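You operate a simulated robot arm through the tools that you are given. There is no shell and no other tool.

You are at the controls of a simulated robot arm. One attempt, no reset.

TASK
Find the weeping nut, let the pressure off, tighten it, wipe up and pump back to about 120 bar.
Fine: wipe the oil under it with the blue rag, rag back; release knob open first, shut at the end with the pressure held; leave the other nuts. What is to be rubbed or washed off counts as gone when no trace of it is left.

The check looks at the end state, three seconds after you hand in, the way a careful person would. Anything else that was tipped, shoved, dropped, spilled or broken makes it a failure.

THE ROBOT
A 6-joint arm with a two-finger gripper, fixed in place. Base frame: the origin is at the foot of the arm, x ahead of it, y to its left, z up; the work surface is at about z = 860. Units: mm, degrees, N and s.
Its first joint turns from -166.0 to 166.0 degrees. Payload 3.43 kg.
Tool frame: the origin (TCP) lies between the finger pads and is the grasp point; the fingertips stand 20 mm ahead of it; z points along the fingers, y is the line along which they close. The gripper opens to 190 mm. The gripper's body begins 248 mm behind the TCP.
Orientation is that of the tool frame in the base frame, as a unit quaternion [w, x, y, z]. With the fingers straight down and closing along the base's y, the tool's x points along the base's -x, its y along +y and its z along -z.

THE INTERFACE
- The arm moves only by the tool send_rows. Its argument "rows" is one flat list of numbers, 7 for each row, row after row: the shift along the tool's x, y, z in units of 40 mm (1.0 is 40 mm), then the turn, a rotation vector about the tool's x, y, z in units of 4 degrees (1.0 is 4 degrees), then the opening, from 0 (shut) to 1 (fully open). In form: [x, y, z, rx, ry, rz, grip, x, y, z, rx, ry, rz, grip, ...]. A call has 1 to 20 rows; each row shifts and turns the commanded pose from where the row before left it, along the tool's axes as they then stand. A call with a number of a shift or a turn outside -1 to 1 is refused whole. Each row takes 0.2 s and may step no farther than 50 mm and 8.6 degrees from the row before; otherwise, or with a gripper value out of range, the whole call is refused. Where a pose cannot be reached the arm comes as near as it can. A force on the tool above 50 N (or 10 N above the force at the start of the call, whichever is more), or a blocked arm, ends the call early, and 0.2 s more pass. Each finger travels about 45 mm/s and halts on what it meets, pressing with about 27 N; the grip force reading is that of the motor and also rises with nothing between the fingers. The clock runs only during rows and for 0.2 s after the last one: add rows that do not move to give the fingers time. The reply holds the time, the measured pose of the TCP, the force on the tool along the base axes, the opening and the grip force, in the units named above and with some noise, with the torque about the TCP (base axes, N m) and any sound that the robot's microphone picked up, and new pictures: "views" is both (left out), scene, wrist or none.
- Cameras (640 x 400 px; columns grow to the right, rows downward): "scene" is fixed at [219.2, 499.1, 1438.5]; the picture's right is [-0.30, -0.95, 0.00], its down [-0.55, 0.17, -0.82] and it looks along [0.78, -0.25, -0.57] (base axes); focal length 242 px, centre (320, 200). "wrist" rides on the gripper at [70, -9, -288] in the tool frame; the picture's right is [0.12, 0.99, 0.00], its down [-0.96, 0.12, -0.25] and it looks along [-0.25, 0.03, 0.97] (tool axes); focal length 261 px, centre (320, 200). There is no depth. A picture from a camera that has moved, and an enlarged one, comes with that camera's place and axes in the base frame and with its lens.
- raise_lower(by): slides the trunk up (or, below 0, down) by that many mm; the arm rides with it, the base frame stays. It gives what a move gives, with no picture.
- inspect(camera, box): a new picture of the part [left, top, right, bottom] of that camera's present view, enlarged. No time passes.
- job_done(): hands the job in; it is judged then, once.

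Nothing tells you positions but the pictures and the camera data. Unless the task says otherwise, let go and move clear before handing in.

The tools are called as a command line: name --argument value ..., lists and objects as JSON in quotes. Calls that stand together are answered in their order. send_rows: Moves the arm, as the interface text tells. Its arguments: {"type":"object","properties":{"rows":{"type":"array","items":{"type":"number"}},"views":{"type":"string","enum":["both","scene","wrist","none"]}},"required":["rows"]} The other tools are called the same way: raise_lower (by) slides the trunk up or down; inspect (camera, box) takes an enlarged picture of a part of a camera's view; job_done () hands the job in.

At the start:

```text
time_s: 0.0
position: [613.4, 377.2, 1289.5]
ee_rot: [-0.001, 0.002, 1.0, 0.0]
force: [0.0, -0.3, 0.3]
torque: [-0.02, 0.03, -0.01]
grip_width: 190.0
grip_force: 0.0
trunk travel left (down, up): [-175.0, 65.0]
```

scene: 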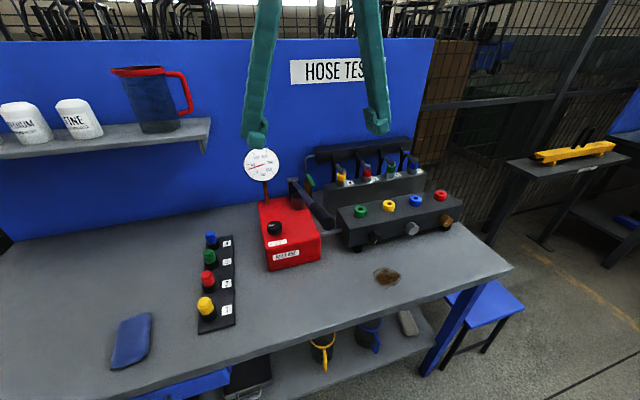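
wrist: 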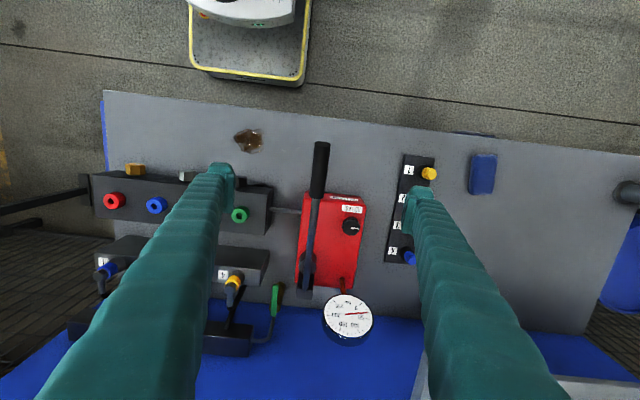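

I see a hose test bench with a red hand pump, a gauge, a manifold with coloured nuts, an oil spot and a blue rag. I'll take enlarged pictures first to work out what everything is.

inspect --camera "scene" --box '[230, 130, 350, 280]'

inspect --camera "scene" --box '[290, 130, 470, 290]'

inspect --camera "scene" --box '[100, 220, 250, 380]'

inspect --camera "wrist" --box '[80, 120, 290, 350]'

inspect --camera "wrist" --box '[280, 130, 520, 350]'

```text
2.67 times, centred on (290, 205) of scene
camera zoom: at [219.2, 499.1, 1438.5], right [-0.3, -0.95, 0.0], down [-0.55, 0.17, -0.82], along [0.78, -0.25, -0.57], focal length 646 px, centre (400, 187)
```

zoom: 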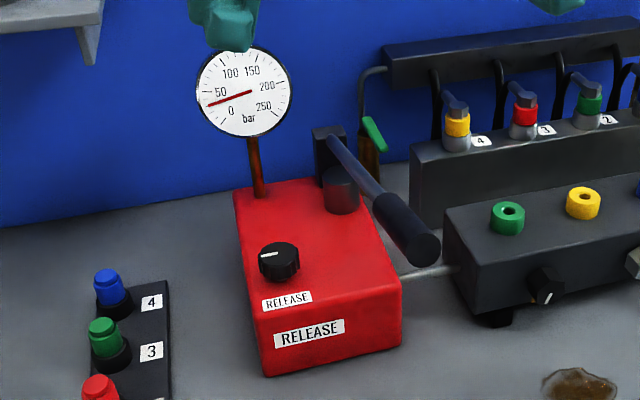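

```text
2.50 times, centred on (380, 210) of scene
camera zoom: at [219.2, 499.1, 1438.5], right [-0.3, -0.95, 0.0], down [-0.55, 0.17, -0.82], along [0.78, -0.25, -0.57], focal length 605 px, centre (170, 175)
```

zoom: 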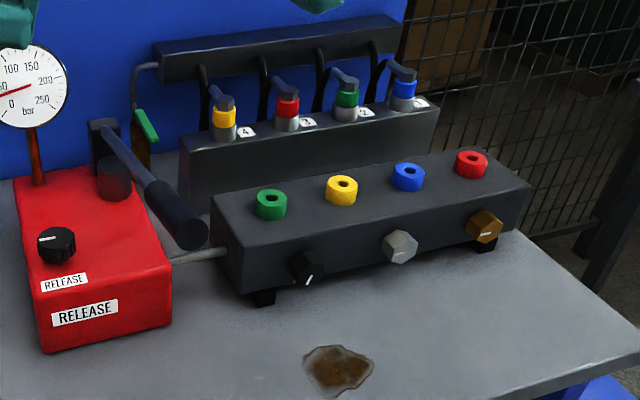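

```text
2.50 times, centred on (175, 300) of scene
camera zoom: at [219.2, 499.1, 1438.5], right [-0.3, -0.95, 0.0], down [-0.55, 0.17, -0.82], along [0.78, -0.25, -0.57], focal length 605 px, centre (682, -50)
```

zoom: 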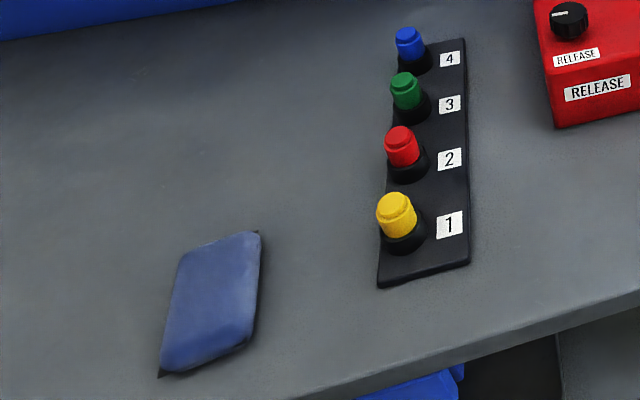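

```text
1.74 times, centred on (185, 235) of wrist
camera zoom: at [543.5, 367.4, 1579.0], right [-0.12, 0.99, 0.0], down [0.96, 0.11, 0.25], along [0.25, 0.03, -0.97], focal length 453 px, centre (555, 139)
```

zoom: 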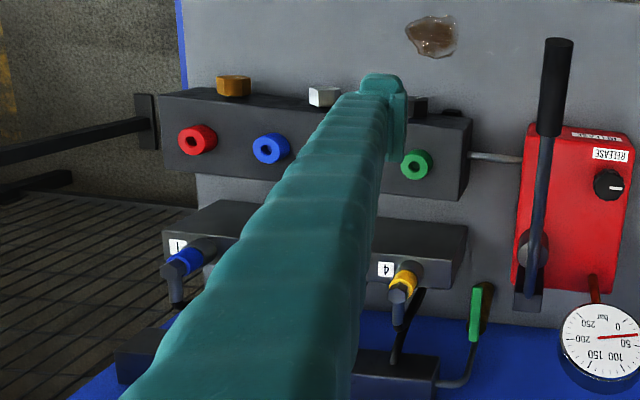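

```text
1.82 times, centred on (400, 240) of wrist
camera zoom: at [543.5, 367.4, 1579.0], right [-0.12, 0.99, 0.0], down [0.96, 0.11, 0.25], along [0.25, 0.03, -0.97], focal length 474 px, centre (174, 127)
```

zoom: 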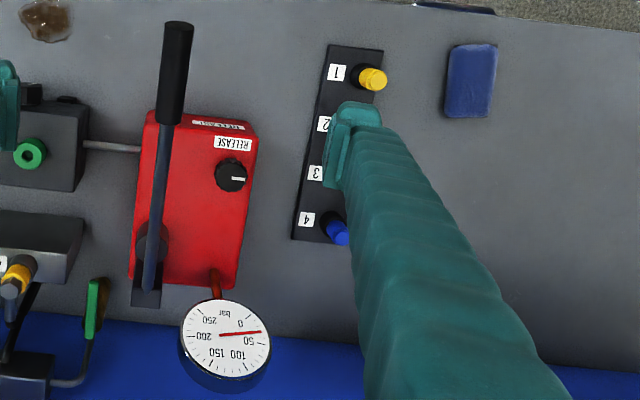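

The front of the manifold carries a black, a silver and a brass fitting, and the oil stain lies near (587, 178) on the bench. I'll zoom further on the fittings, the stain and the gauge.

inspect --camera "scene" --box '[340, 200, 470, 290]'

inspect --camera "scene" --box '[355, 215, 435, 265]'

inspect --camera "scene" --box '[240, 140, 290, 190]'

inspect --camera "scene" --box '[300, 140, 430, 220]'

inspect --camera "wrist" --box '[90, 120, 220, 220]'

inspect --camera "scene" --box '[430, 190, 470, 245]'

```text
4.44 times, centred on (405, 245) of scene
camera zoom: at [219.2, 499.1, 1438.5], right [-0.3, -0.95, 0.0], down [-0.55, 0.17, -0.82], along [0.78, -0.25, -0.57], focal length 1076 px, centre (-58, 0)
```

zoom: 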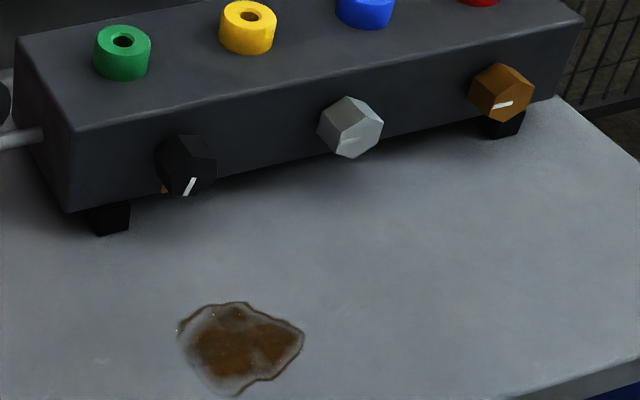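

```text
8.00 times, centred on (395, 240) of scene
camera zoom: at [219.2, 499.1, 1438.5], right [-0.3, -0.95, 0.0], down [-0.55, 0.17, -0.82], along [0.78, -0.25, -0.57], focal length 1937 px, centre (-280, -120)
```

zoom: 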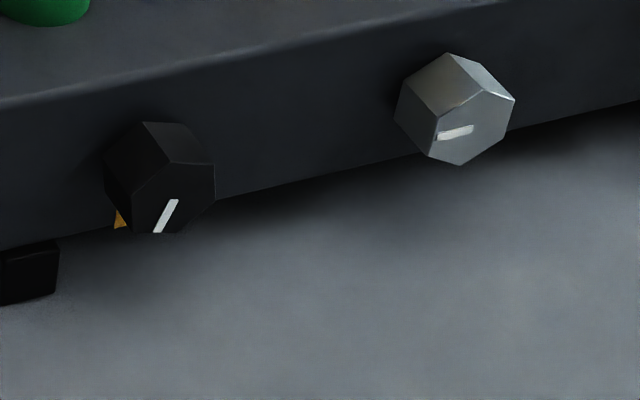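

```text
8.00 times, centred on (265, 165) of scene
camera zoom: at [219.2, 499.1, 1438.5], right [-0.3, -0.95, 0.0], down [-0.55, 0.17, -0.82], along [0.78, -0.25, -0.57], focal length 1937 px, centre (760, 480)
```

zoom: 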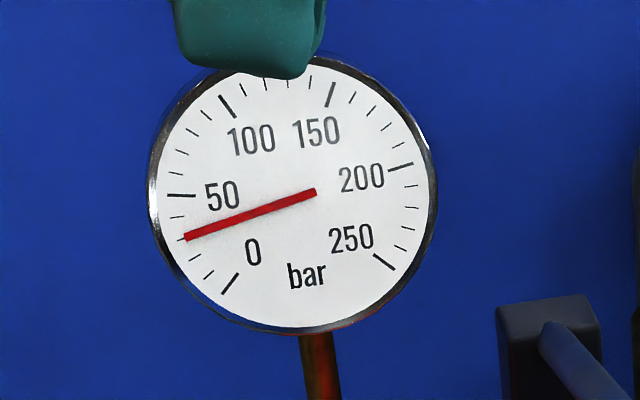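

```text
4.92 times, centred on (365, 180) of scene
camera zoom: at [219.2, 499.1, 1438.5], right [-0.3, -0.95, 0.0], down [-0.55, 0.17, -0.82], along [0.78, -0.25, -0.57], focal length 1192 px, centre (98, 298)
```

zoom: 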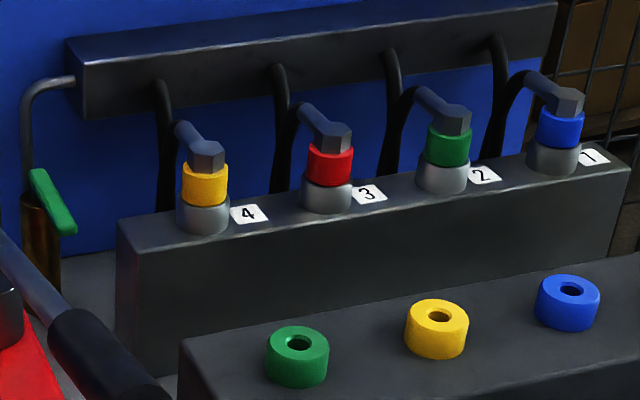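

```text
4.00 times, centred on (155, 170) of wrist
camera zoom: at [543.5, 367.4, 1579.0], right [-0.12, 0.99, 0.0], down [0.96, 0.11, 0.25], along [0.25, 0.03, -0.97], focal length 1043 px, centre (980, 320)
```

zoom: 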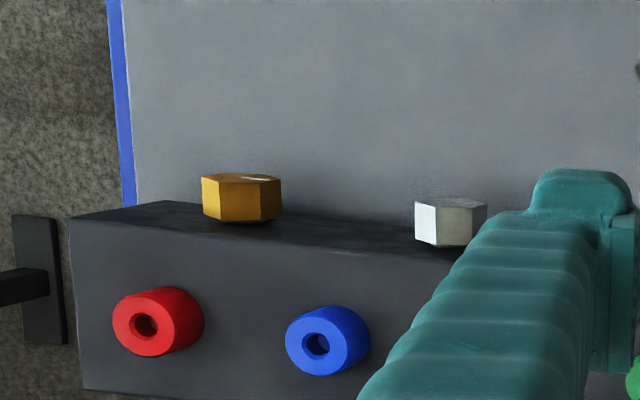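

```text
7.27 times, centred on (450, 218) of scene
camera zoom: at [219.2, 499.1, 1438.5], right [-0.3, -0.95, 0.0], down [-0.55, 0.17, -0.82], along [0.78, -0.25, -0.57], focal length 1761 px, centre (-626, 73)
```

zoom: 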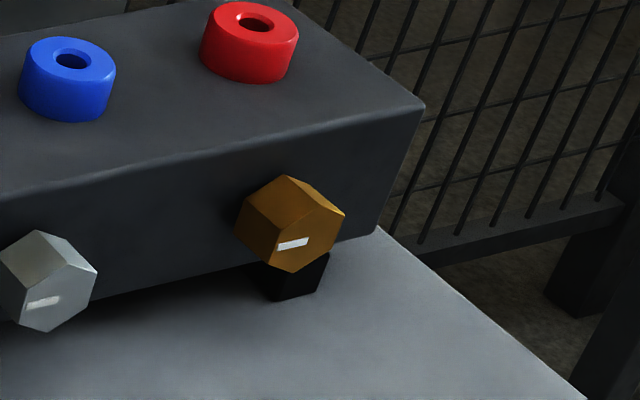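

The black front nut has an amber drop under it and its mark is turned away from the other two, so I take it as the weeping one; the gauge reads about 30 bar. I put the release knob near (752, 466, 985), and I'll move above it next.

send_rows --rows '[-0.87, 0.556, 0, 0, 0, 0, 0.4, -0.87, 0.556, 0, 0, 0, 0, 0.4, -0.87, 0.556, 0, 0, 0, 0, 0.4, -0.87, 0.556, 0, 0, 0, 0, 0.4, 0, 0, 0.5, 0, 0, 0, 0.4, 0, 0, 0.5, 0, 0, 0, 0.4, 0, 0, 0.5, 0, 0, 0, 0.4, 0, 0, 0.5, 0, 0, 0, 0.4]'

```text
time_s: 1.8
position: [737.4, 453.5, 1174.5]
ee_rot: [-0.001, 0.001, 1.0, 0.0]
force: [-0.5, 0.1, -0.3]
torque: [0.01, -0.03, -0.01]
grip_width: 76.1
grip_force: 0.0
out of reach, approached as far as the arm can: row 2, 3, 4
trunk travel left (down, up): [-175.0, 65.0]
camera wrist: at [666.4, 444.2, 1463.0], right [-0.12, 0.99, 0.0], down [0.96, 0.11, 0.25], along [0.25, 0.03, -0.97], focal length 261 px, centre (320, 200)
```

scene: 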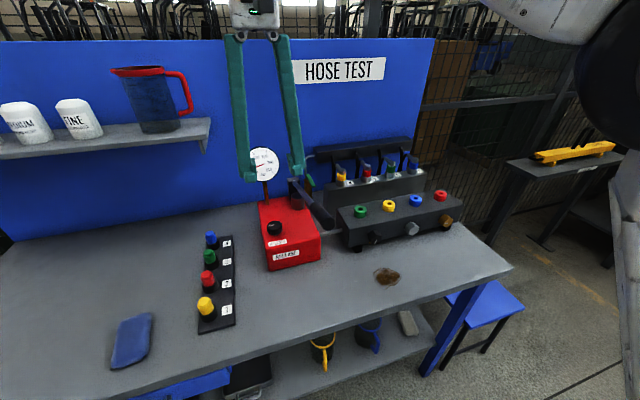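
wrist: 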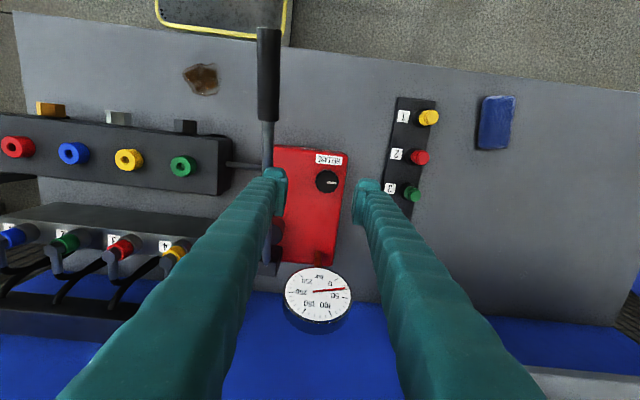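

The arm is above the pump with the knob confirmed near (752, 466). I'll line up and come down to just above it.

send_rows --rows '[-0.365, 0.31, 0, 0, 0, 0, 0.4, 0, 0, 0.6, 0, 0, 0, 0.4, 0, 0, 0.6, 0, 0, 0, 0.4, 0, 0, 0.6, 0, 0, 0, 0.4, 0, 0, 0.6, 0, 0, 0, 0.4, 0, 0, 0.6, 0, 0, 0, 0.4, 0, 0, 0, 0, 0, 0, 0.4, 0, 0, 0, 0, 0, 0, 0.4]'

```text
time_s: 3.6
position: [751.5, 465.8, 1056.4]
ee_rot: [0.0, 0.001, 1.0, 0.0]
force: [0.9, -0.2, 0.1]
torque: [-0.04, 0.02, -0.02]
grip_width: 76.0
grip_force: 0.1
trunk travel left (down, up): [-175.0, 65.0]
camera wrist: at [680.9, 456.1, 1344.9], right [-0.12, 0.99, 0.0], down [0.96, 0.11, 0.25], along [0.25, 0.03, -0.97], focal length 261 px, centre (320, 200)
```

scene: 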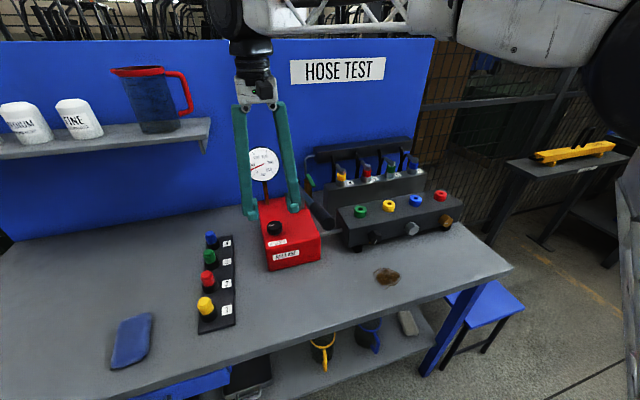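
wrist: 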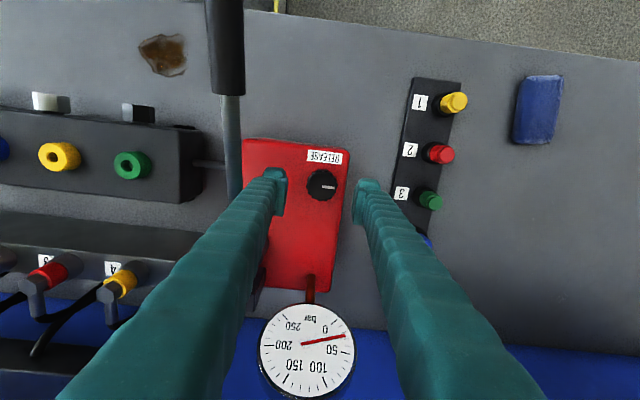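

The knob is centred between the fingers. I'll come down the last part slowly.

send_rows --rows '[0, 0.04, 0.5, 0, 0, 0, 0.4, 0, 0, 0.5, 0, 0, 0, 0.4, 0, 0, 0.3, 0, 0, 0, 0.4, 0, 0, 0.2, 0, 0, 0, 0.4, 0, 0, 0, 0, 0, 0, 0.4]'

inspect --camera "scene" --box '[230, 170, 330, 270]'

inspect --camera "wrist" --box '[250, 120, 400, 240]'

```text
time_s: 4.8
position: [750.1, 468.0, 993.6]
ee_rot: [0.0, 0.001, 1.0, 0.0]
force: [0.1, 0.1, 0.2]
torque: [-0.03, -0.01, 0.02]
grip_width: 76.1
grip_force: 0.0
trunk travel left (down, up): [-175.0, 65.0]
camera wrist: at [680.1, 458.5, 1282.9], right [-0.12, 0.99, 0.0], down [0.96, 0.11, 0.25], along [0.25, 0.03, -0.97], focal length 261 px, centre (320, 200)
```

scene: 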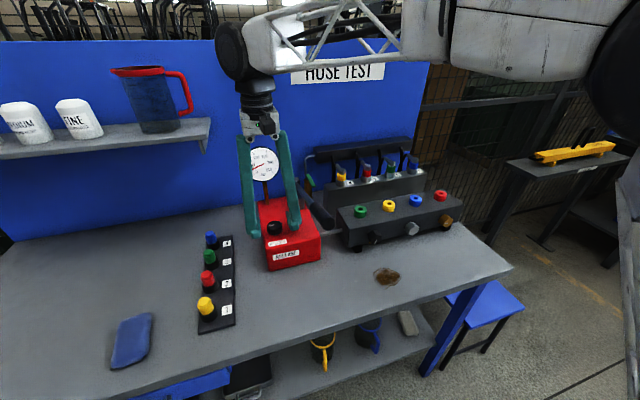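
wrist: 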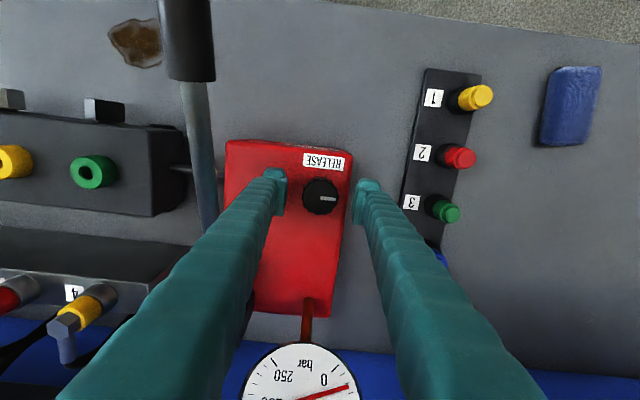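

```text
4.00 times, centred on (280, 220) of scene
camera zoom: at [219.2, 499.1, 1438.5], right [-0.3, -0.95, 0.0], down [-0.55, 0.17, -0.82], along [0.78, -0.25, -0.57], focal length 969 px, centre (480, 120)
```

zoom: 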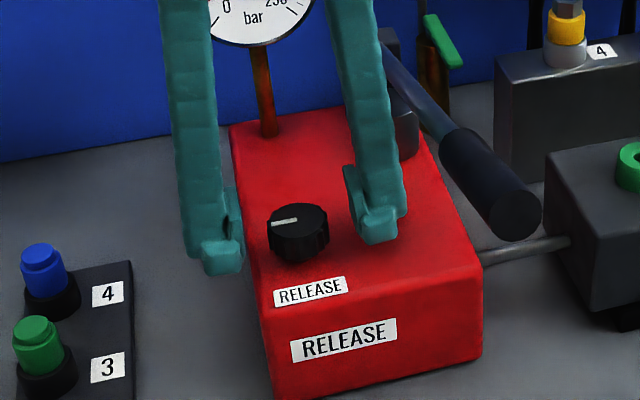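

```text
3.33 times, centred on (325, 180) of wrist
camera zoom: at [680.1, 458.5, 1282.9], right [-0.12, 0.99, 0.0], down [0.96, 0.11, 0.25], along [0.25, 0.03, -0.97], focal length 869 px, centre (303, 267)
```

zoom: 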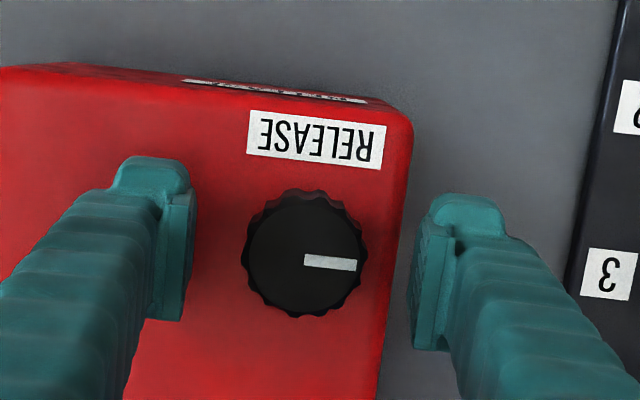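

The knob is well centred and its mark points to +y. I'll lower a few mm more and close the fingers on it.

send_rows --rows '[0, 0, 0.1, 0, 0, 0, 0.4, 0, 0, 0.08, 0, 0, 0, 0.4, 0, 0, 0, 0, 0, 0, 0.2, 0, 0, 0, 0, 0, 0, 0.2, 0, 0, 0, 0, 0, 0, 0.2, 0, 0, 0, 0, 0, 0, 0.2]' --views "wrist"

inspect --camera "scene" --box '[230, 170, 330, 270]'

```text
time_s: 6.2
position: [750.8, 468.4, 985.7]
ee_rot: [-0.001, 0.001, 1.0, 0.0]
force: [1.6, 3.9, -0.3]
torque: [0.04, -0.02, 0.04]
grip_width: 40.0
grip_force: 44.2
trunk travel left (down, up): [-175.0, 65.0]
camera wrist: at [680.3, 458.7, 1275.7], right [-0.12, 0.99, 0.0], down [0.96, 0.11, 0.25], along [0.25, 0.03, -0.97], focal length 261 px, centre (320, 200)
```

wrist: 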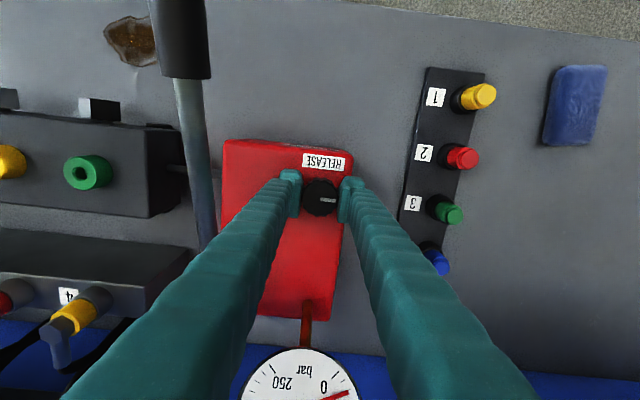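

```text
4.00 times, centred on (280, 220) of scene
camera zoom: at [219.2, 499.1, 1438.5], right [-0.3, -0.95, 0.0], down [-0.55, 0.17, -0.82], along [0.78, -0.25, -0.57], focal length 969 px, centre (480, 120)
```

zoom: 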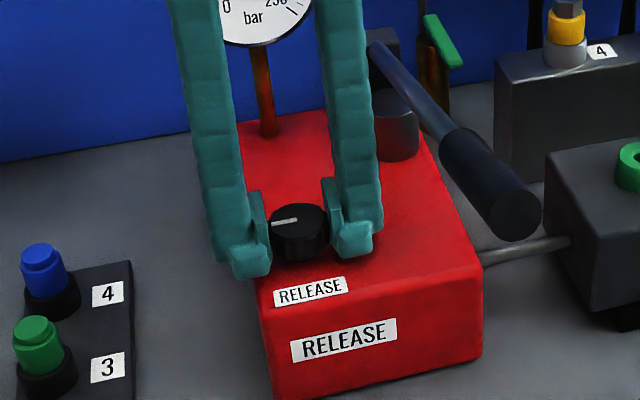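

The knob is gripped, 40 mm across. I'll turn it counter-clockwise (opening) in small steps and watch the torque and gauge.

send_rows --rows '[0, 0, 0, 0, 0, -0.5, 0.2, 0, 0, 0, 0, 0, -0.5, 0.2, 0, 0, 0, 0, 0, -0.5, 0.2, 0, 0, 0, 0, 0, -0.5, 0.2, 0, 0, 0, 0, 0, -0.5, 0.2, 0, 0, 0, 0, 0, -0.5, 0.2]'

inspect --camera "scene" --box '[230, 140, 330, 240]'

```text
time_s: 7.6
position: [750.9, 468.2, 987.1]
ee_rot: [-0.001, -0.104, 0.995, 0.0]
force: [0.7, 0.8, -10.7]
torque: [0.02, 0.2, 0.01]
grip_width: 39.7
grip_force: 45.3
trunk travel left (down, up): [-175.0, 65.0]
camera wrist: at [683.9, 444.6, 1275.8], right [-0.32, 0.95, 0.0], down [0.92, 0.31, 0.25], along [0.23, 0.08, -0.97], focal length 261 px, centre (320, 200)
```

scene: 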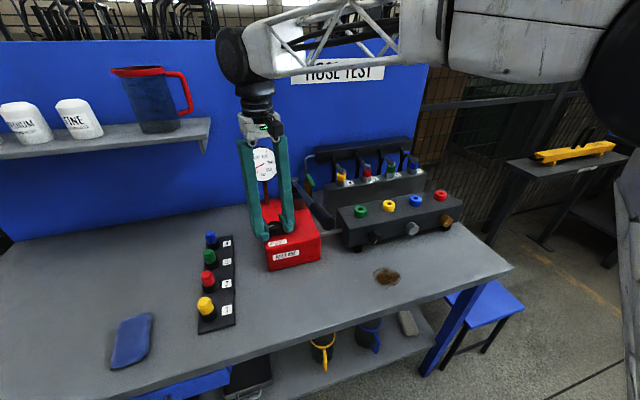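
wrist: 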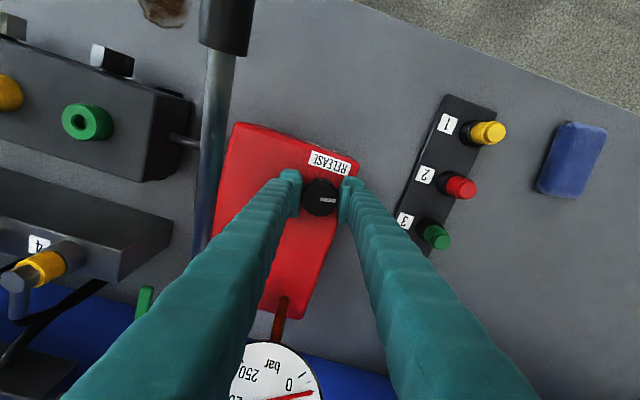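

```text
4.00 times, centred on (280, 190) of scene
camera zoom: at [219.2, 499.1, 1438.5], right [-0.3, -0.95, 0.0], down [-0.55, 0.17, -0.82], along [0.78, -0.25, -0.57], focal length 969 px, centre (480, 240)
```

zoom: 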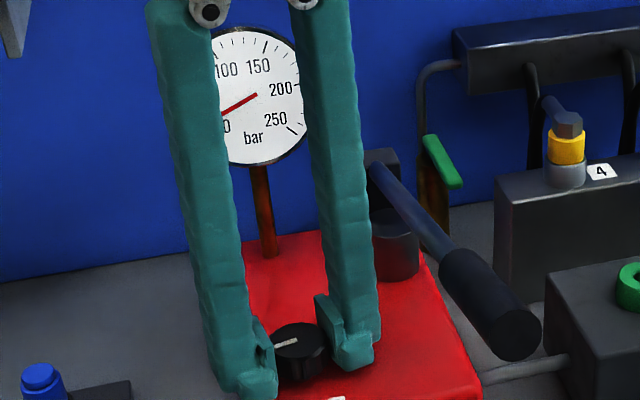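

The knob turns with the fingers and the needle has started to fall. I'll keep turning in the same direction, with a slight correction downward for the pull on the tool.

send_rows --rows '[0, 0, 0.03, 0, 0, -0.8, 0.2, 0, 0, 0, 0, 0, -0.8, 0.2, 0, 0, 0, 0, 0, -0.8, 0.2, 0, 0, 0, 0, 0, -0.8, 0.2, 0, 0, 0, 0, 0, -0.8, 0.2, 0, 0, 0, 0, 0, -0.8, 0.2, 0, 0, 0, 0, 0, -0.8, 0.2, 0, 0, 0, 0, 0, -0.8, 0.2]'

inspect --camera "scene" --box '[230, 140, 330, 240]'

```text
time_s: 9.4
position: [750.3, 466.7, 986.5]
ee_rot: [0.0, -0.323, 0.947, 0.001]
force: [-0.6, 1.6, 18.6]
torque: [0.12, -0.1, 0.0]
grip_width: 40.0
grip_force: 45.5
trunk travel left (down, up): [-175.0, 65.0]
camera wrist: at [699.8, 417.7, 1275.6], right [-0.7, 0.71, 0.0], down [0.69, 0.68, 0.25], along [0.18, 0.17, -0.97], focal length 261 px, centre (320, 200)
```

scene: 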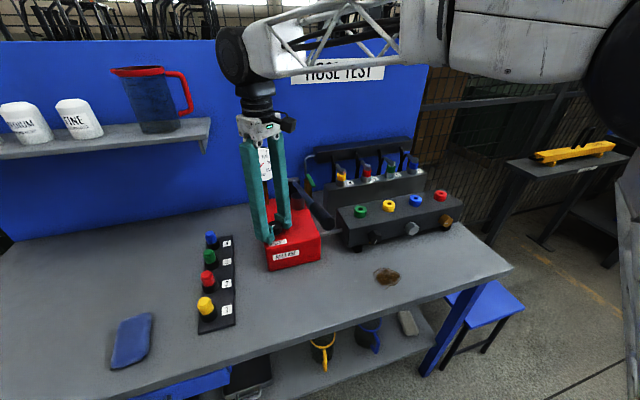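
wrist: 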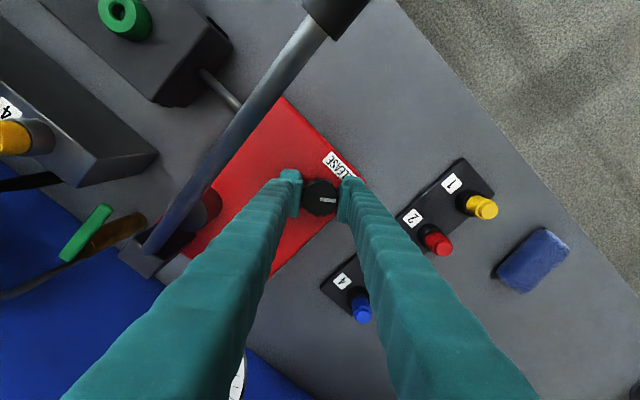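

```text
4.00 times, centred on (280, 190) of scene
camera zoom: at [219.2, 499.1, 1438.5], right [-0.3, -0.95, 0.0], down [-0.55, 0.17, -0.82], along [0.78, -0.25, -0.57], focal length 969 px, centre (480, 240)
```

zoom: 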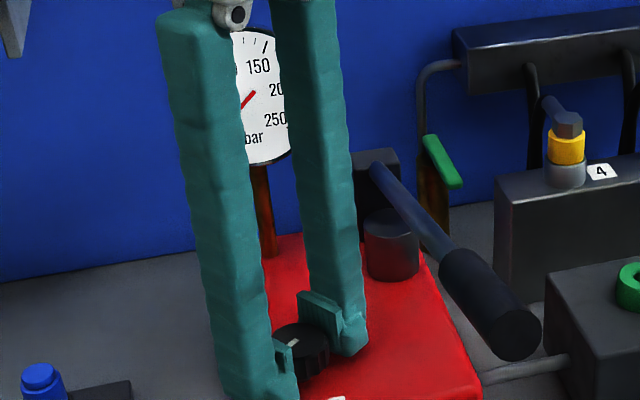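

The needle is near zero now, with about 38° turned. I'll open it further so it is clearly open.

send_rows --rows '[0, 0, -0.02, 0, 0, -0.8, 0.2, 0, 0, 0, 0, 0, -0.8, 0.2, 0, 0, 0, 0, 0, -0.8, 0.2, 0, 0, 0, 0, 0, -0.8, 0.2, 0, 0, 0, 0, 0, -0.8, 0.2, 0, 0, 0, 0, 0, -0.8, 0.2, 0, 0, 0, 0, 0, -0.8, 0.2, 0, 0, 0, 0, 0, -0.8, 0.2, 0, 0, 0, 0, 0, -0.8, 0.2, 0, 0, 0, 0, 0, -0.8, 0.2, 0, 0, 0, 0, 0, -0.8, 0.2, 0, 0, 0, 0, 0, -0.8, 0.2]'

inspect --camera "scene" --box '[230, 140, 330, 240]'

```text
time_s: 12.0
position: [751.0, 468.5, 986.6]
ee_rot: [0.0, -0.616, 0.788, 0.001]
force: [-12.3, -1.7, -5.0]
torque: [-0.12, 0.13, 0.0]
grip_width: 40.2
grip_force: 44.7
trunk travel left (down, up): [-175.0, 65.0]
camera wrist: at [741.6, 397.4, 1275.6], right [-0.99, 0.12, 0.0], down [0.12, 0.96, 0.25], along [0.03, 0.25, -0.97], focal length 261 px, centre (320, 200)
```

scene: 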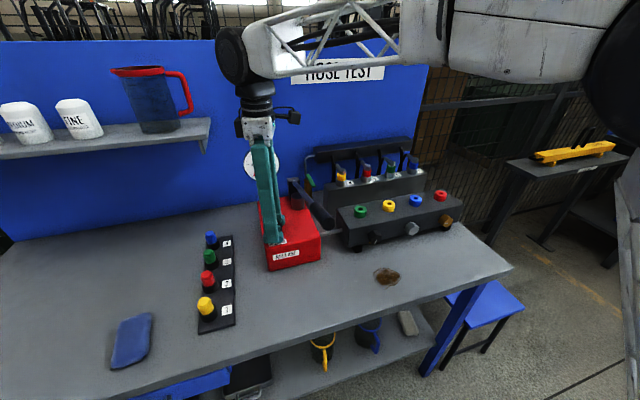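
wrist: 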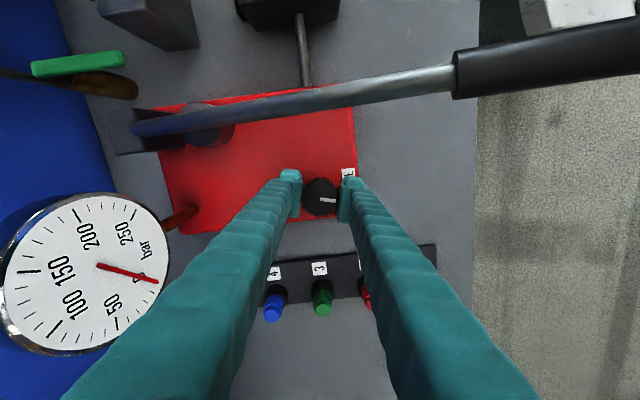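

```text
4.00 times, centred on (280, 190) of scene
camera zoom: at [219.2, 499.1, 1438.5], right [-0.3, -0.95, 0.0], down [-0.55, 0.17, -0.82], along [0.78, -0.25, -0.57], focal length 969 px, centre (480, 240)
```

zoom: 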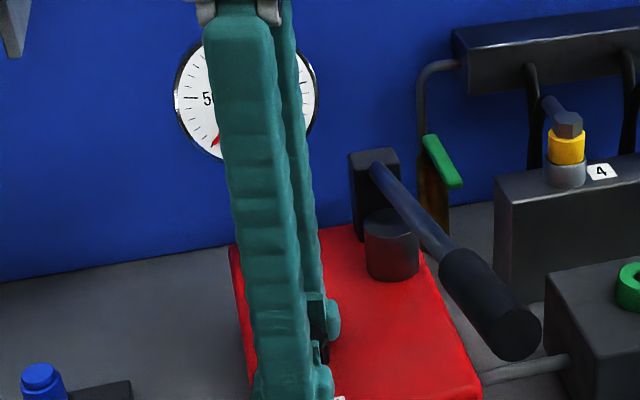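

The needle sits at zero. I'll turn to about 90° and then let go.

send_rows --rows '[0, 0, 0, 0, 0, -0.8, 0.2, 0, 0, 0, 0, 0, -0.8, 0.2, 0, 0, 0, 0, 0, -0.8, 0.2, 0, 0, 0, 0, 0, -0.8, 0.2, 0, 0, 0, 0, 0, 0, 0.2]' --views "none"

```text
time_s: 13.2
position: [749.0, 468.2, 987.0]
ee_rot: [0.0, -0.7, 0.714, 0.0]
force: [-8.7, 8.8, -3.2]
torque: [0.19, 0.02, 0.03]
grip_width: 40.2
grip_force: 44.8
trunk travel left (down, up): [-175.0, 65.0]
```

Knob is open about 89°. Letting go and rising clear.

send_rows --rows '[0, 0, 0, 0, 0, 0, 0.4, 0, 0, 0, 0, 0, 0, 0.4, 0, 0, 0, 0, 0, 0, 0.4, 0, 0, -0.5, 0, 0, 0, 0.4, 0, 0, -1, 0, 0, 0, 0.4, 0, 0, -1, 0, 0, 0, 0.4, 0, 0, -1, 0, 0, 0, 0.4, 0, 0, -1, 0, 0, 0, 0.4]'

inspect --camera "scene" --box '[230, 140, 330, 240]'

```text
time_s: 15.0
position: [750.0, 467.5, 1166.3]
ee_rot: [0.0, -0.699, 0.715, 0.001]
force: [0.7, -0.4, -0.9]
torque: [-0.03, 0.01, 0.01]
grip_width: 75.8
grip_force: 0.0
trunk travel left (down, up): [-175.0, 65.0]
camera wrist: at [757.7, 396.2, 1454.9], right [-1.0, -0.1, 0.0], down [-0.09, 0.96, 0.25], along [-0.03, 0.25, -0.97], focal length 261 px, centre (320, 200)
```

scene: 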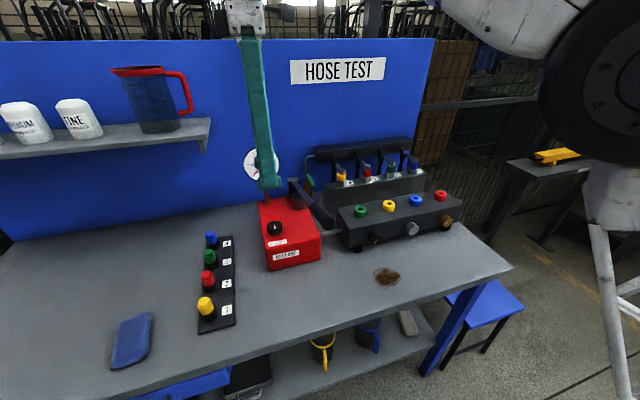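
wrist: 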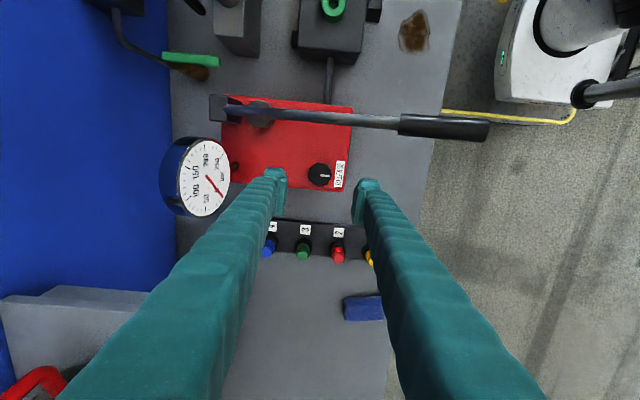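

```text
4.00 times, centred on (280, 190) of scene
camera zoom: at [219.2, 499.1, 1438.5], right [-0.3, -0.95, 0.0], down [-0.55, 0.17, -0.82], along [0.78, -0.25, -0.57], focal length 969 px, centre (480, 240)
```

zoom: 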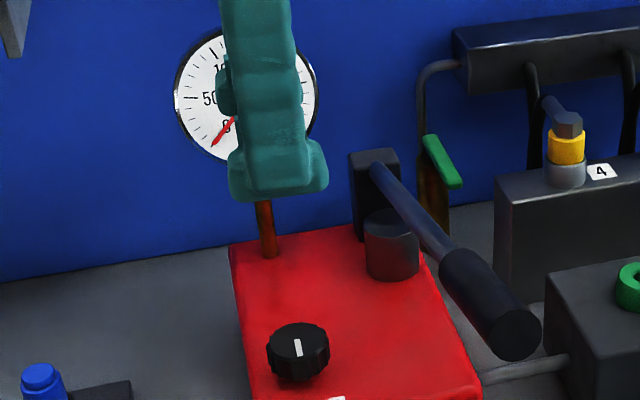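

The knob is open and the pressure is zero. Next I'll take a closer look at the black nut's angle before approaching it from the front.

inspect --camera "scene" --box '[362, 224, 388, 248]'

inspect --camera "scene" --box '[398, 216, 424, 240]'

inspect --camera "wrist" --box '[280, 0, 460, 60]'

```text
16.00 times, centred on (375, 236) of scene
camera zoom: at [219.2, 499.1, 1438.5], right [-0.3, -0.95, 0.0], down [-0.55, 0.17, -0.82], along [0.78, -0.25, -0.57], focal length 3874 px, centre (-560, -376)
```

zoom: 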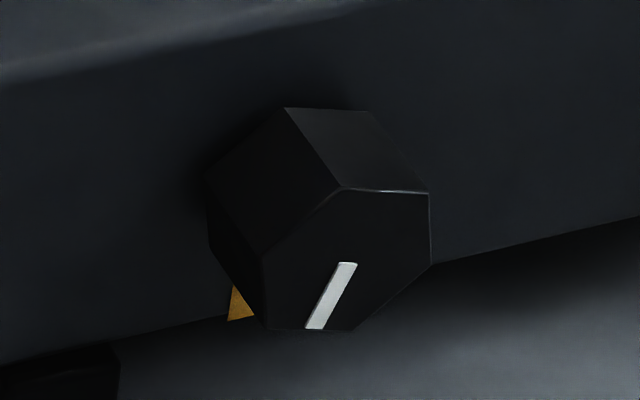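

```text
16.00 times, centred on (411, 228) of scene
camera zoom: at [219.2, 499.1, 1438.5], right [-0.3, -0.95, 0.0], down [-0.55, 0.17, -0.82], along [0.78, -0.25, -0.57], focal length 3874 px, centre (-1136, -248)
```

zoom: 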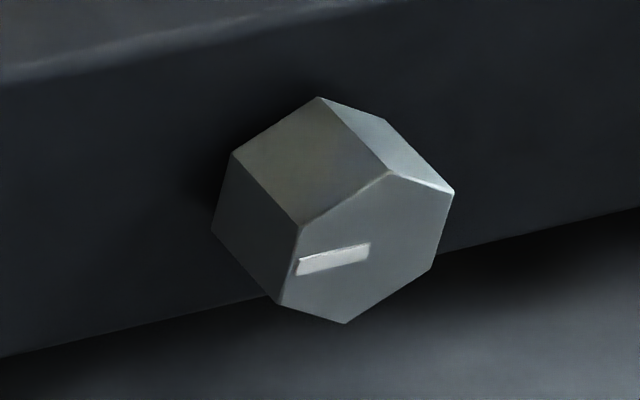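

```text
3.56 times, centred on (370, 30) of wrist
camera zoom: at [757.7, 396.2, 1454.9], right [-1.0, -0.1, 0.0], down [-0.09, 0.96, 0.25], along [-0.03, 0.25, -0.97], focal length 927 px, centre (142, 804)
```

zoom: 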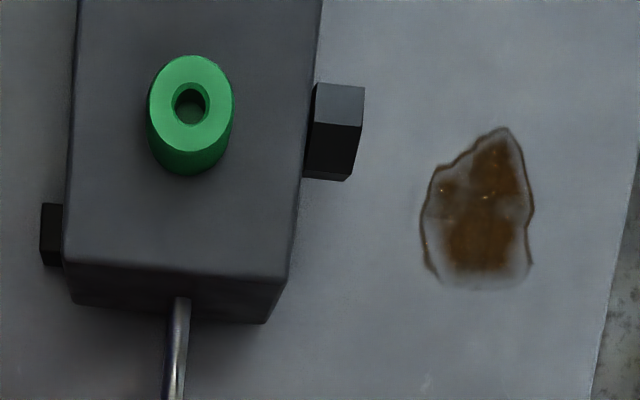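

The black nut's centre works out near (668, 181, 929), with its mark around 6:35 on a clock face while the others stand at 9 o'clock, so it needs roughly 70° clockwise. I'll pull back over the handle to open space in front of the manifold.

send_rows --rows '[0.017, 0.75, -0.42, 0, 0, 0, 0.4, 0.017, 0.75, -0.42, 0, 0, 0, 0.4, 0.017, 0.75, -0.42, 0, 0, 0, 0.4, 0.017, 0.75, -0.42, 0, 0, 0, 0.4, 0.017, 0.75, -0.42, 0, 0, 0, 0.4, 0.905, 0.3, 0, 0, 0, 0, 0.4, 0.905, 0.3, 0, 0, 0, 0, 0.4, 0.905, 0.3, 0, 0, 0, 0, 0.4, 0.905, 0.3, 0, 0, 0, 0, 0.4, 0.905, 0.3, 0, 0, 0, 0, 0.4, 0.905, 0, 0, 0, 0, 0, 0.4, 0.905, 0, 0, 0, 0, 0, 0.4, 0.905, 0, 0, 0, 0, 0, 0.4]'

```text
time_s: 17.8
position: [534.8, 180.6, 1251.6]
ee_rot: [-0.001, -0.699, 0.715, 0.0]
force: [-0.3, 0.3, 0.1]
torque: [-0.14, 0.06, 0.03]
grip_width: 76.0
grip_force: 0.1
trunk travel left (down, up): [-175.0, 65.0]
camera wrist: at [542.3, 108.6, 1540.5], right [-1.0, -0.1, 0.0], down [-0.09, 0.96, 0.25], along [-0.02, 0.25, -0.97], focal length 261 px, centre (320, 200)
```

scene: 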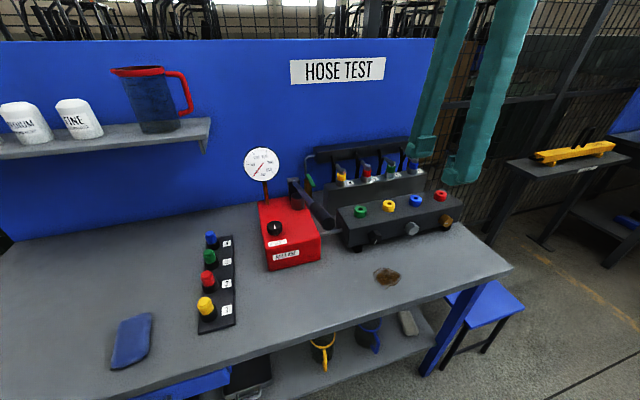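
wrist: 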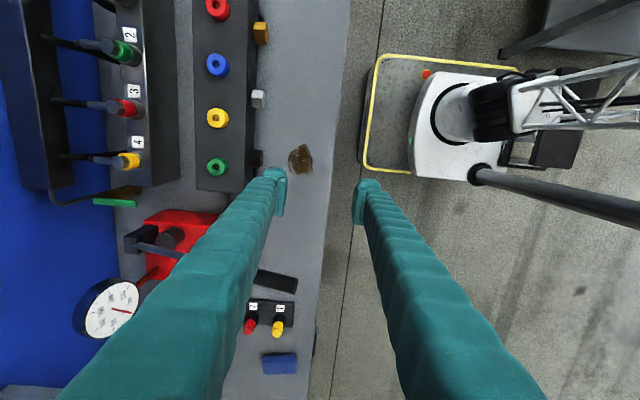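

Clear of the bench fittings now. I'll turn the tool another 90° about its axis so the camera will end up on top when the fingers point forward.

send_rows --rows '[0, 0, 0, 0, 0, -1, 0.4, 0, 0, 0, 0, 0, -1, 0.4, 0, 0, 0, 0, 0, -1, 0.4, 0, 0, 0, 0, 0, -1, 0.4, 0, 0, 0, 0, 0, -1, 0.4, 0, 0, 0, 0, 0, -1, 0.4, 0, 0, 0, 0, 0, -1, 0.4, 0, 0, 0, 0, 0, -1, 0.4, 0, 0, 0, 0, 0, -1, 0.4, 0, 0, 0, 0, 0, -1, 0.4, 0, 0, 0, 0, 0, -1, 0.4, 0, 0, 0, 0, 0, -1, 0.4, 0, 0, 0, 0, 0, -1, 0.4, 0, 0, 0, 0, 0, -1, 0.4, 0, 0, 0, 0, 0, -1, 0.4, 0, 0, 0, 0, 0, -1, 0.4, 0, 0, 0, 0, 0, -1, 0.4, 0, 0, 0, 0, 0, -1, 0.4, 0, 0, 0, 0, 0, -1, 0.4, 0, 0, 0, 0, 0, -1, 0.4]' --views "none"

send_rows --rows '[0, 0, 0, 0, 0, -1, 0.4, 0, 0, 0, 0, 0, -1, 0.4, 0, 0, 0, 0, 0, -0.8, 0.4, 0, 0, 0, 0, 1, 0, 0.4, 0, 0, 0, 0, 1, 0, 0.4, 0, 0, 0, 0, 1, 0, 0.4, 0, 0, 0, 0, 1, 0, 0.4, 0, 0, 0, 0, 1, 0, 0.4]'

```text
time_s: 22.0
position: [535.2, 179.7, 1249.3]
ee_rot: [-0.001, 0.995, -0.098, 0.0]
force: [0.0, -0.5, -0.4]
torque: [-0.02, 0.0, 0.0]
grip_width: 75.9
grip_force: 0.1
trunk travel left (down, up): [-175.0, 65.0]
```

```text
time_s: 23.8
position: [533.7, 177.9, 1250.6]
ee_rot: [-0.001, 0.985, 0.0, 0.174]
force: [0.1, -0.1, -0.6]
torque: [-0.04, 0.08, -0.03]
grip_width: 76.2
grip_force: 0.1
trunk travel left (down, up): [-175.0, 65.0]
camera wrist: at [502.3, 186.5, 1546.1], right [0.11, -0.99, 0.04], down [-0.99, -0.11, -0.1], along [0.1, -0.03, -0.99], focal length 261 px, centre (320, 200)
```

scene: 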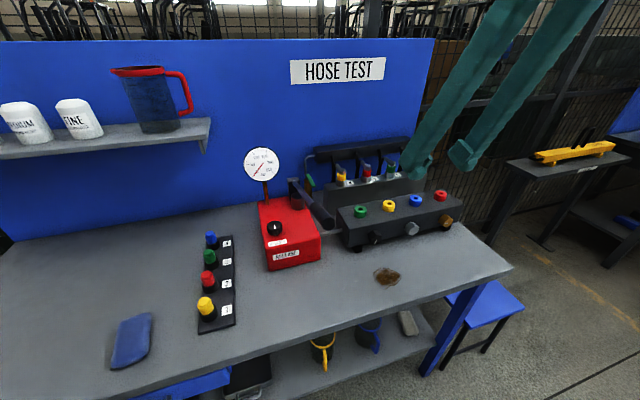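
wrist: 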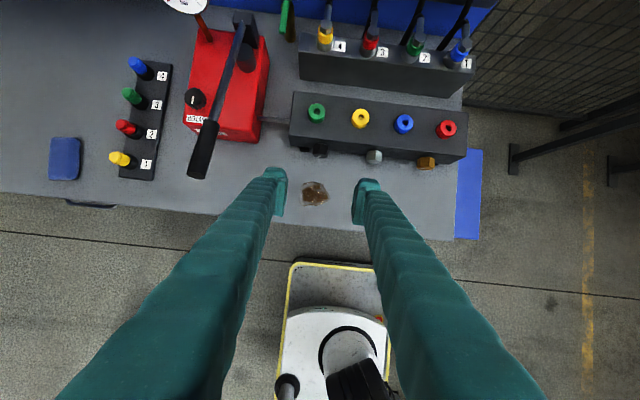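

The pitch toward forward is working. I'll continue to level the tool pointing at +x.

send_rows --rows '[0, 0, 0, 0, 1, 0, 0.4, 0, 0, 0, 0, 1, 0, 0.4, 0, 0, 0, 0, 1, 0, 0.4, 0, 0, 0, 0, 1, 0, 0.4, 0, 0, 0, 0, 1, 0, 0.4, 0, 0, 0, 0, 1, 0, 0.4, 0, 0, 0, 0, 1, 0, 0.4, 0, 0, 0, 0, 1, 0, 0.4, 0, 0, 0, 0, 1, 0, 0.4, 0, 0, 0, 0, 1, 0, 0.4, 0, 0, 0, 0, 1, 0, 0.4, 0, 0, 0, 0, 1, 0, 0.4, 0, 0, 0, 0, 1, 0, 0.4, 0, 0, 0, 0, 1, 0, 0.4, 0, 0, 0, 0, 1, 0, 0.4, 0, 0, 0, 0, 1, 0, 0.4, 0, 0, 0, 0, 1, 0, 0.4, 0, 0, 0, 0, 0.5, 0, 0.4]'

```text
time_s: 27.6
position: [533.6, 179.9, 1252.5]
ee_rot: [0.0, 0.706, -0.001, 0.708]
force: [-0.1, -0.3, -0.2]
torque: [-0.02, 0.01, 0.04]
grip_width: 76.0
grip_force: 0.1
trunk travel left (down, up): [-175.0, 65.0]
camera wrist: at [246.6, 187.0, 1322.8], right [0.0, -0.99, 0.12], down [-0.25, -0.11, -0.96], along [0.97, -0.03, -0.24], focal length 261 px, centre (320, 200)
```

scene: 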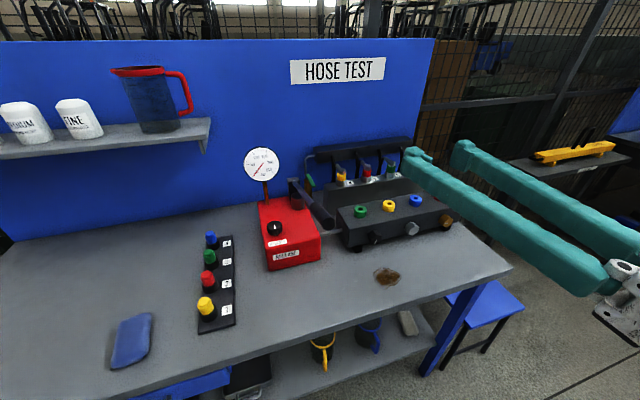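
wrist: 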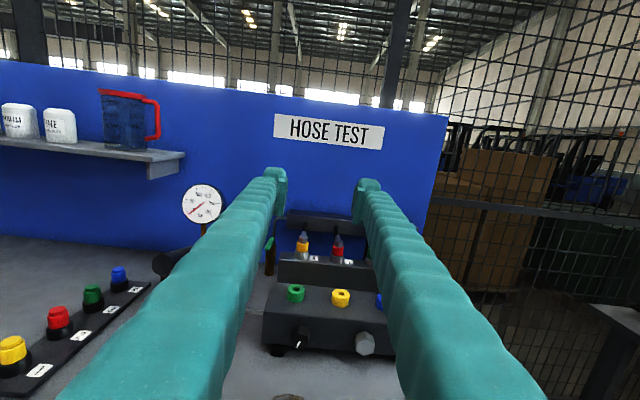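

The tool now points straight ahead with the camera above it. I'll lower it in front of the black nut.

send_rows --rows '[-0.7, 0, 0.1, 0, 0, 0, 0.4, -0.7, 0, 0.1, 0, 0, 0, 0.4, -0.7, 0, 0.1, 0, 0, 0, 0.4, -0.7, 0, 0.1, 0, 0, 0, 0.4, -0.7, 0, 0.1, 0, 0, 0, 0.4, -0.7, 0, 0.1, 0, 0, 0, 0.4, -0.7, 0, 0.1, 0, 0, 0, 0.4]'

```text
time_s: 29.2
position: [588.8, 250.1, 1188.4]
ee_rot: [0.002, 0.709, -0.002, 0.706]
force: [-1.1, -0.3, 0.7]
torque: [0.02, 0.03, 0.13]
grip_width: 76.0
grip_force: 0.1
out of reach, approached as far as the arm can: row 1, 2, 3, 4, 5, 6, 7
trunk travel left (down, up): [-175.0, 65.0]
camera wrist: at [302.0, 258.8, 1261.8], right [0.0, -0.99, 0.12], down [-0.25, -0.11, -0.96], along [0.97, -0.03, -0.25], focal length 261 px, centre (320, 200)
```

scene: 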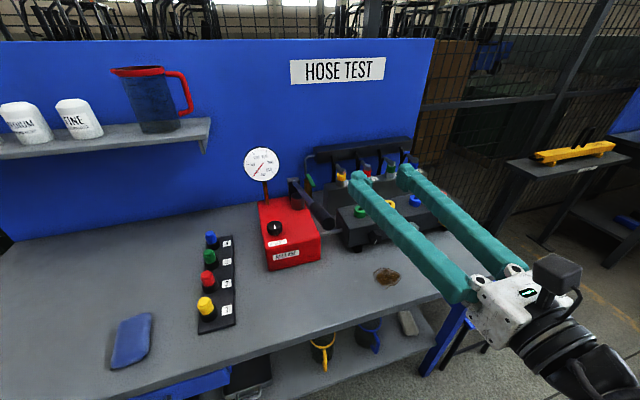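
wrist: 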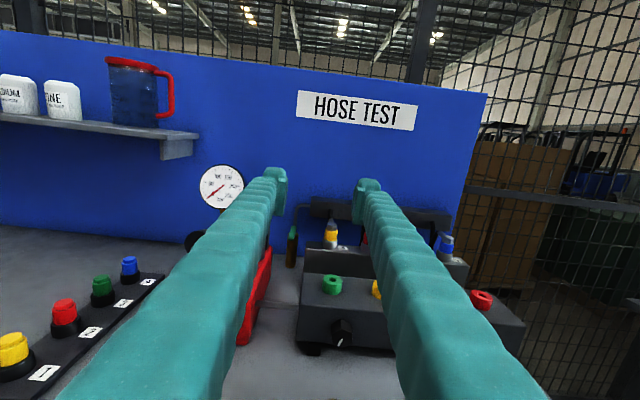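

The arm folds too tightly at this height, so its reach stopped it at (589, 250, 1188). Lowering the trunk should let it work level with the nut; nothing is in the way below the fingers here.

raise_lower --by -140

```text
time_s: 30.9
position: [587.8, 249.7, 1049.8]
ee_rot: [0.002, 0.709, -0.002, 0.705]
force: [-0.4, 0.0, 0.6]
torque: [-0.01, -0.01, 0.01]
grip_width: 76.2
grip_force: 0.1
trunk travel left (down, up): [-35.0, 205.0]
```

Trunk lowered. Now I'll shift sideways to line up with the nut, staying well in front of it.

send_rows --rows '[0, 0.57, 0.26, 0, 0, 0, 0.4, 0, 0.57, 0.26, 0, 0, 0, 0.4, 0, 0.57, 0.26, 0, 0, 0, 0.4, -0.5, 0, 0, 0, 0, 0, 0.4, -0.5, 0, 0, 0, 0, 0, 0.4]'

```text
time_s: 32.1
position: [638.0, 205.1, 1055.2]
ee_rot: [0.003, 0.711, -0.003, 0.704]
force: [-0.9, -0.7, -0.2]
torque: [0.0, 0.01, 0.04]
grip_width: 76.1
grip_force: 0.0
out of reach, approached as far as the arm can: row 1, 2, 3, 4, 5
trunk travel left (down, up): [-35.0, 205.0]
camera wrist: at [350.9, 214.8, 1129.7], right [-0.01, -0.99, 0.12], down [-0.26, -0.11, -0.96], along [0.97, -0.04, -0.26], focal length 261 px, centre (320, 200)
```

scene: 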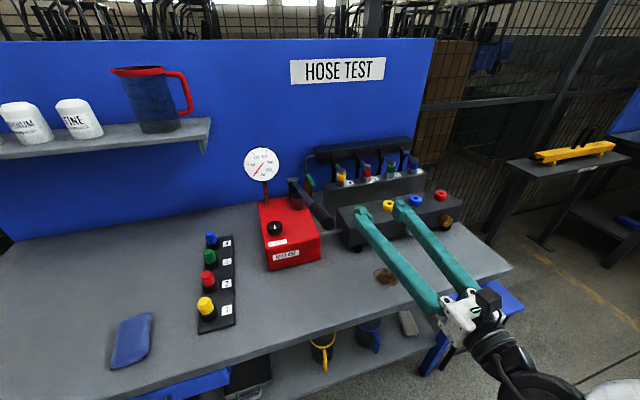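
wrist: 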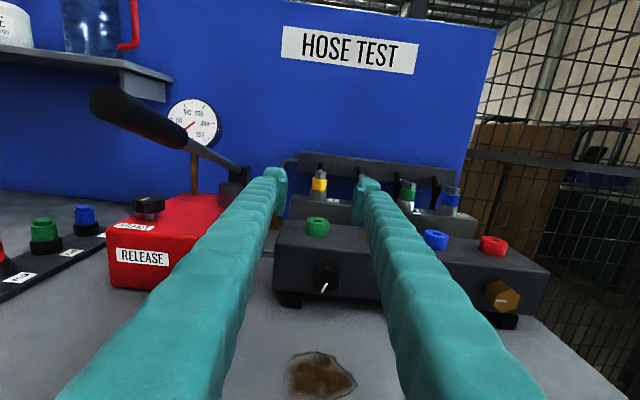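

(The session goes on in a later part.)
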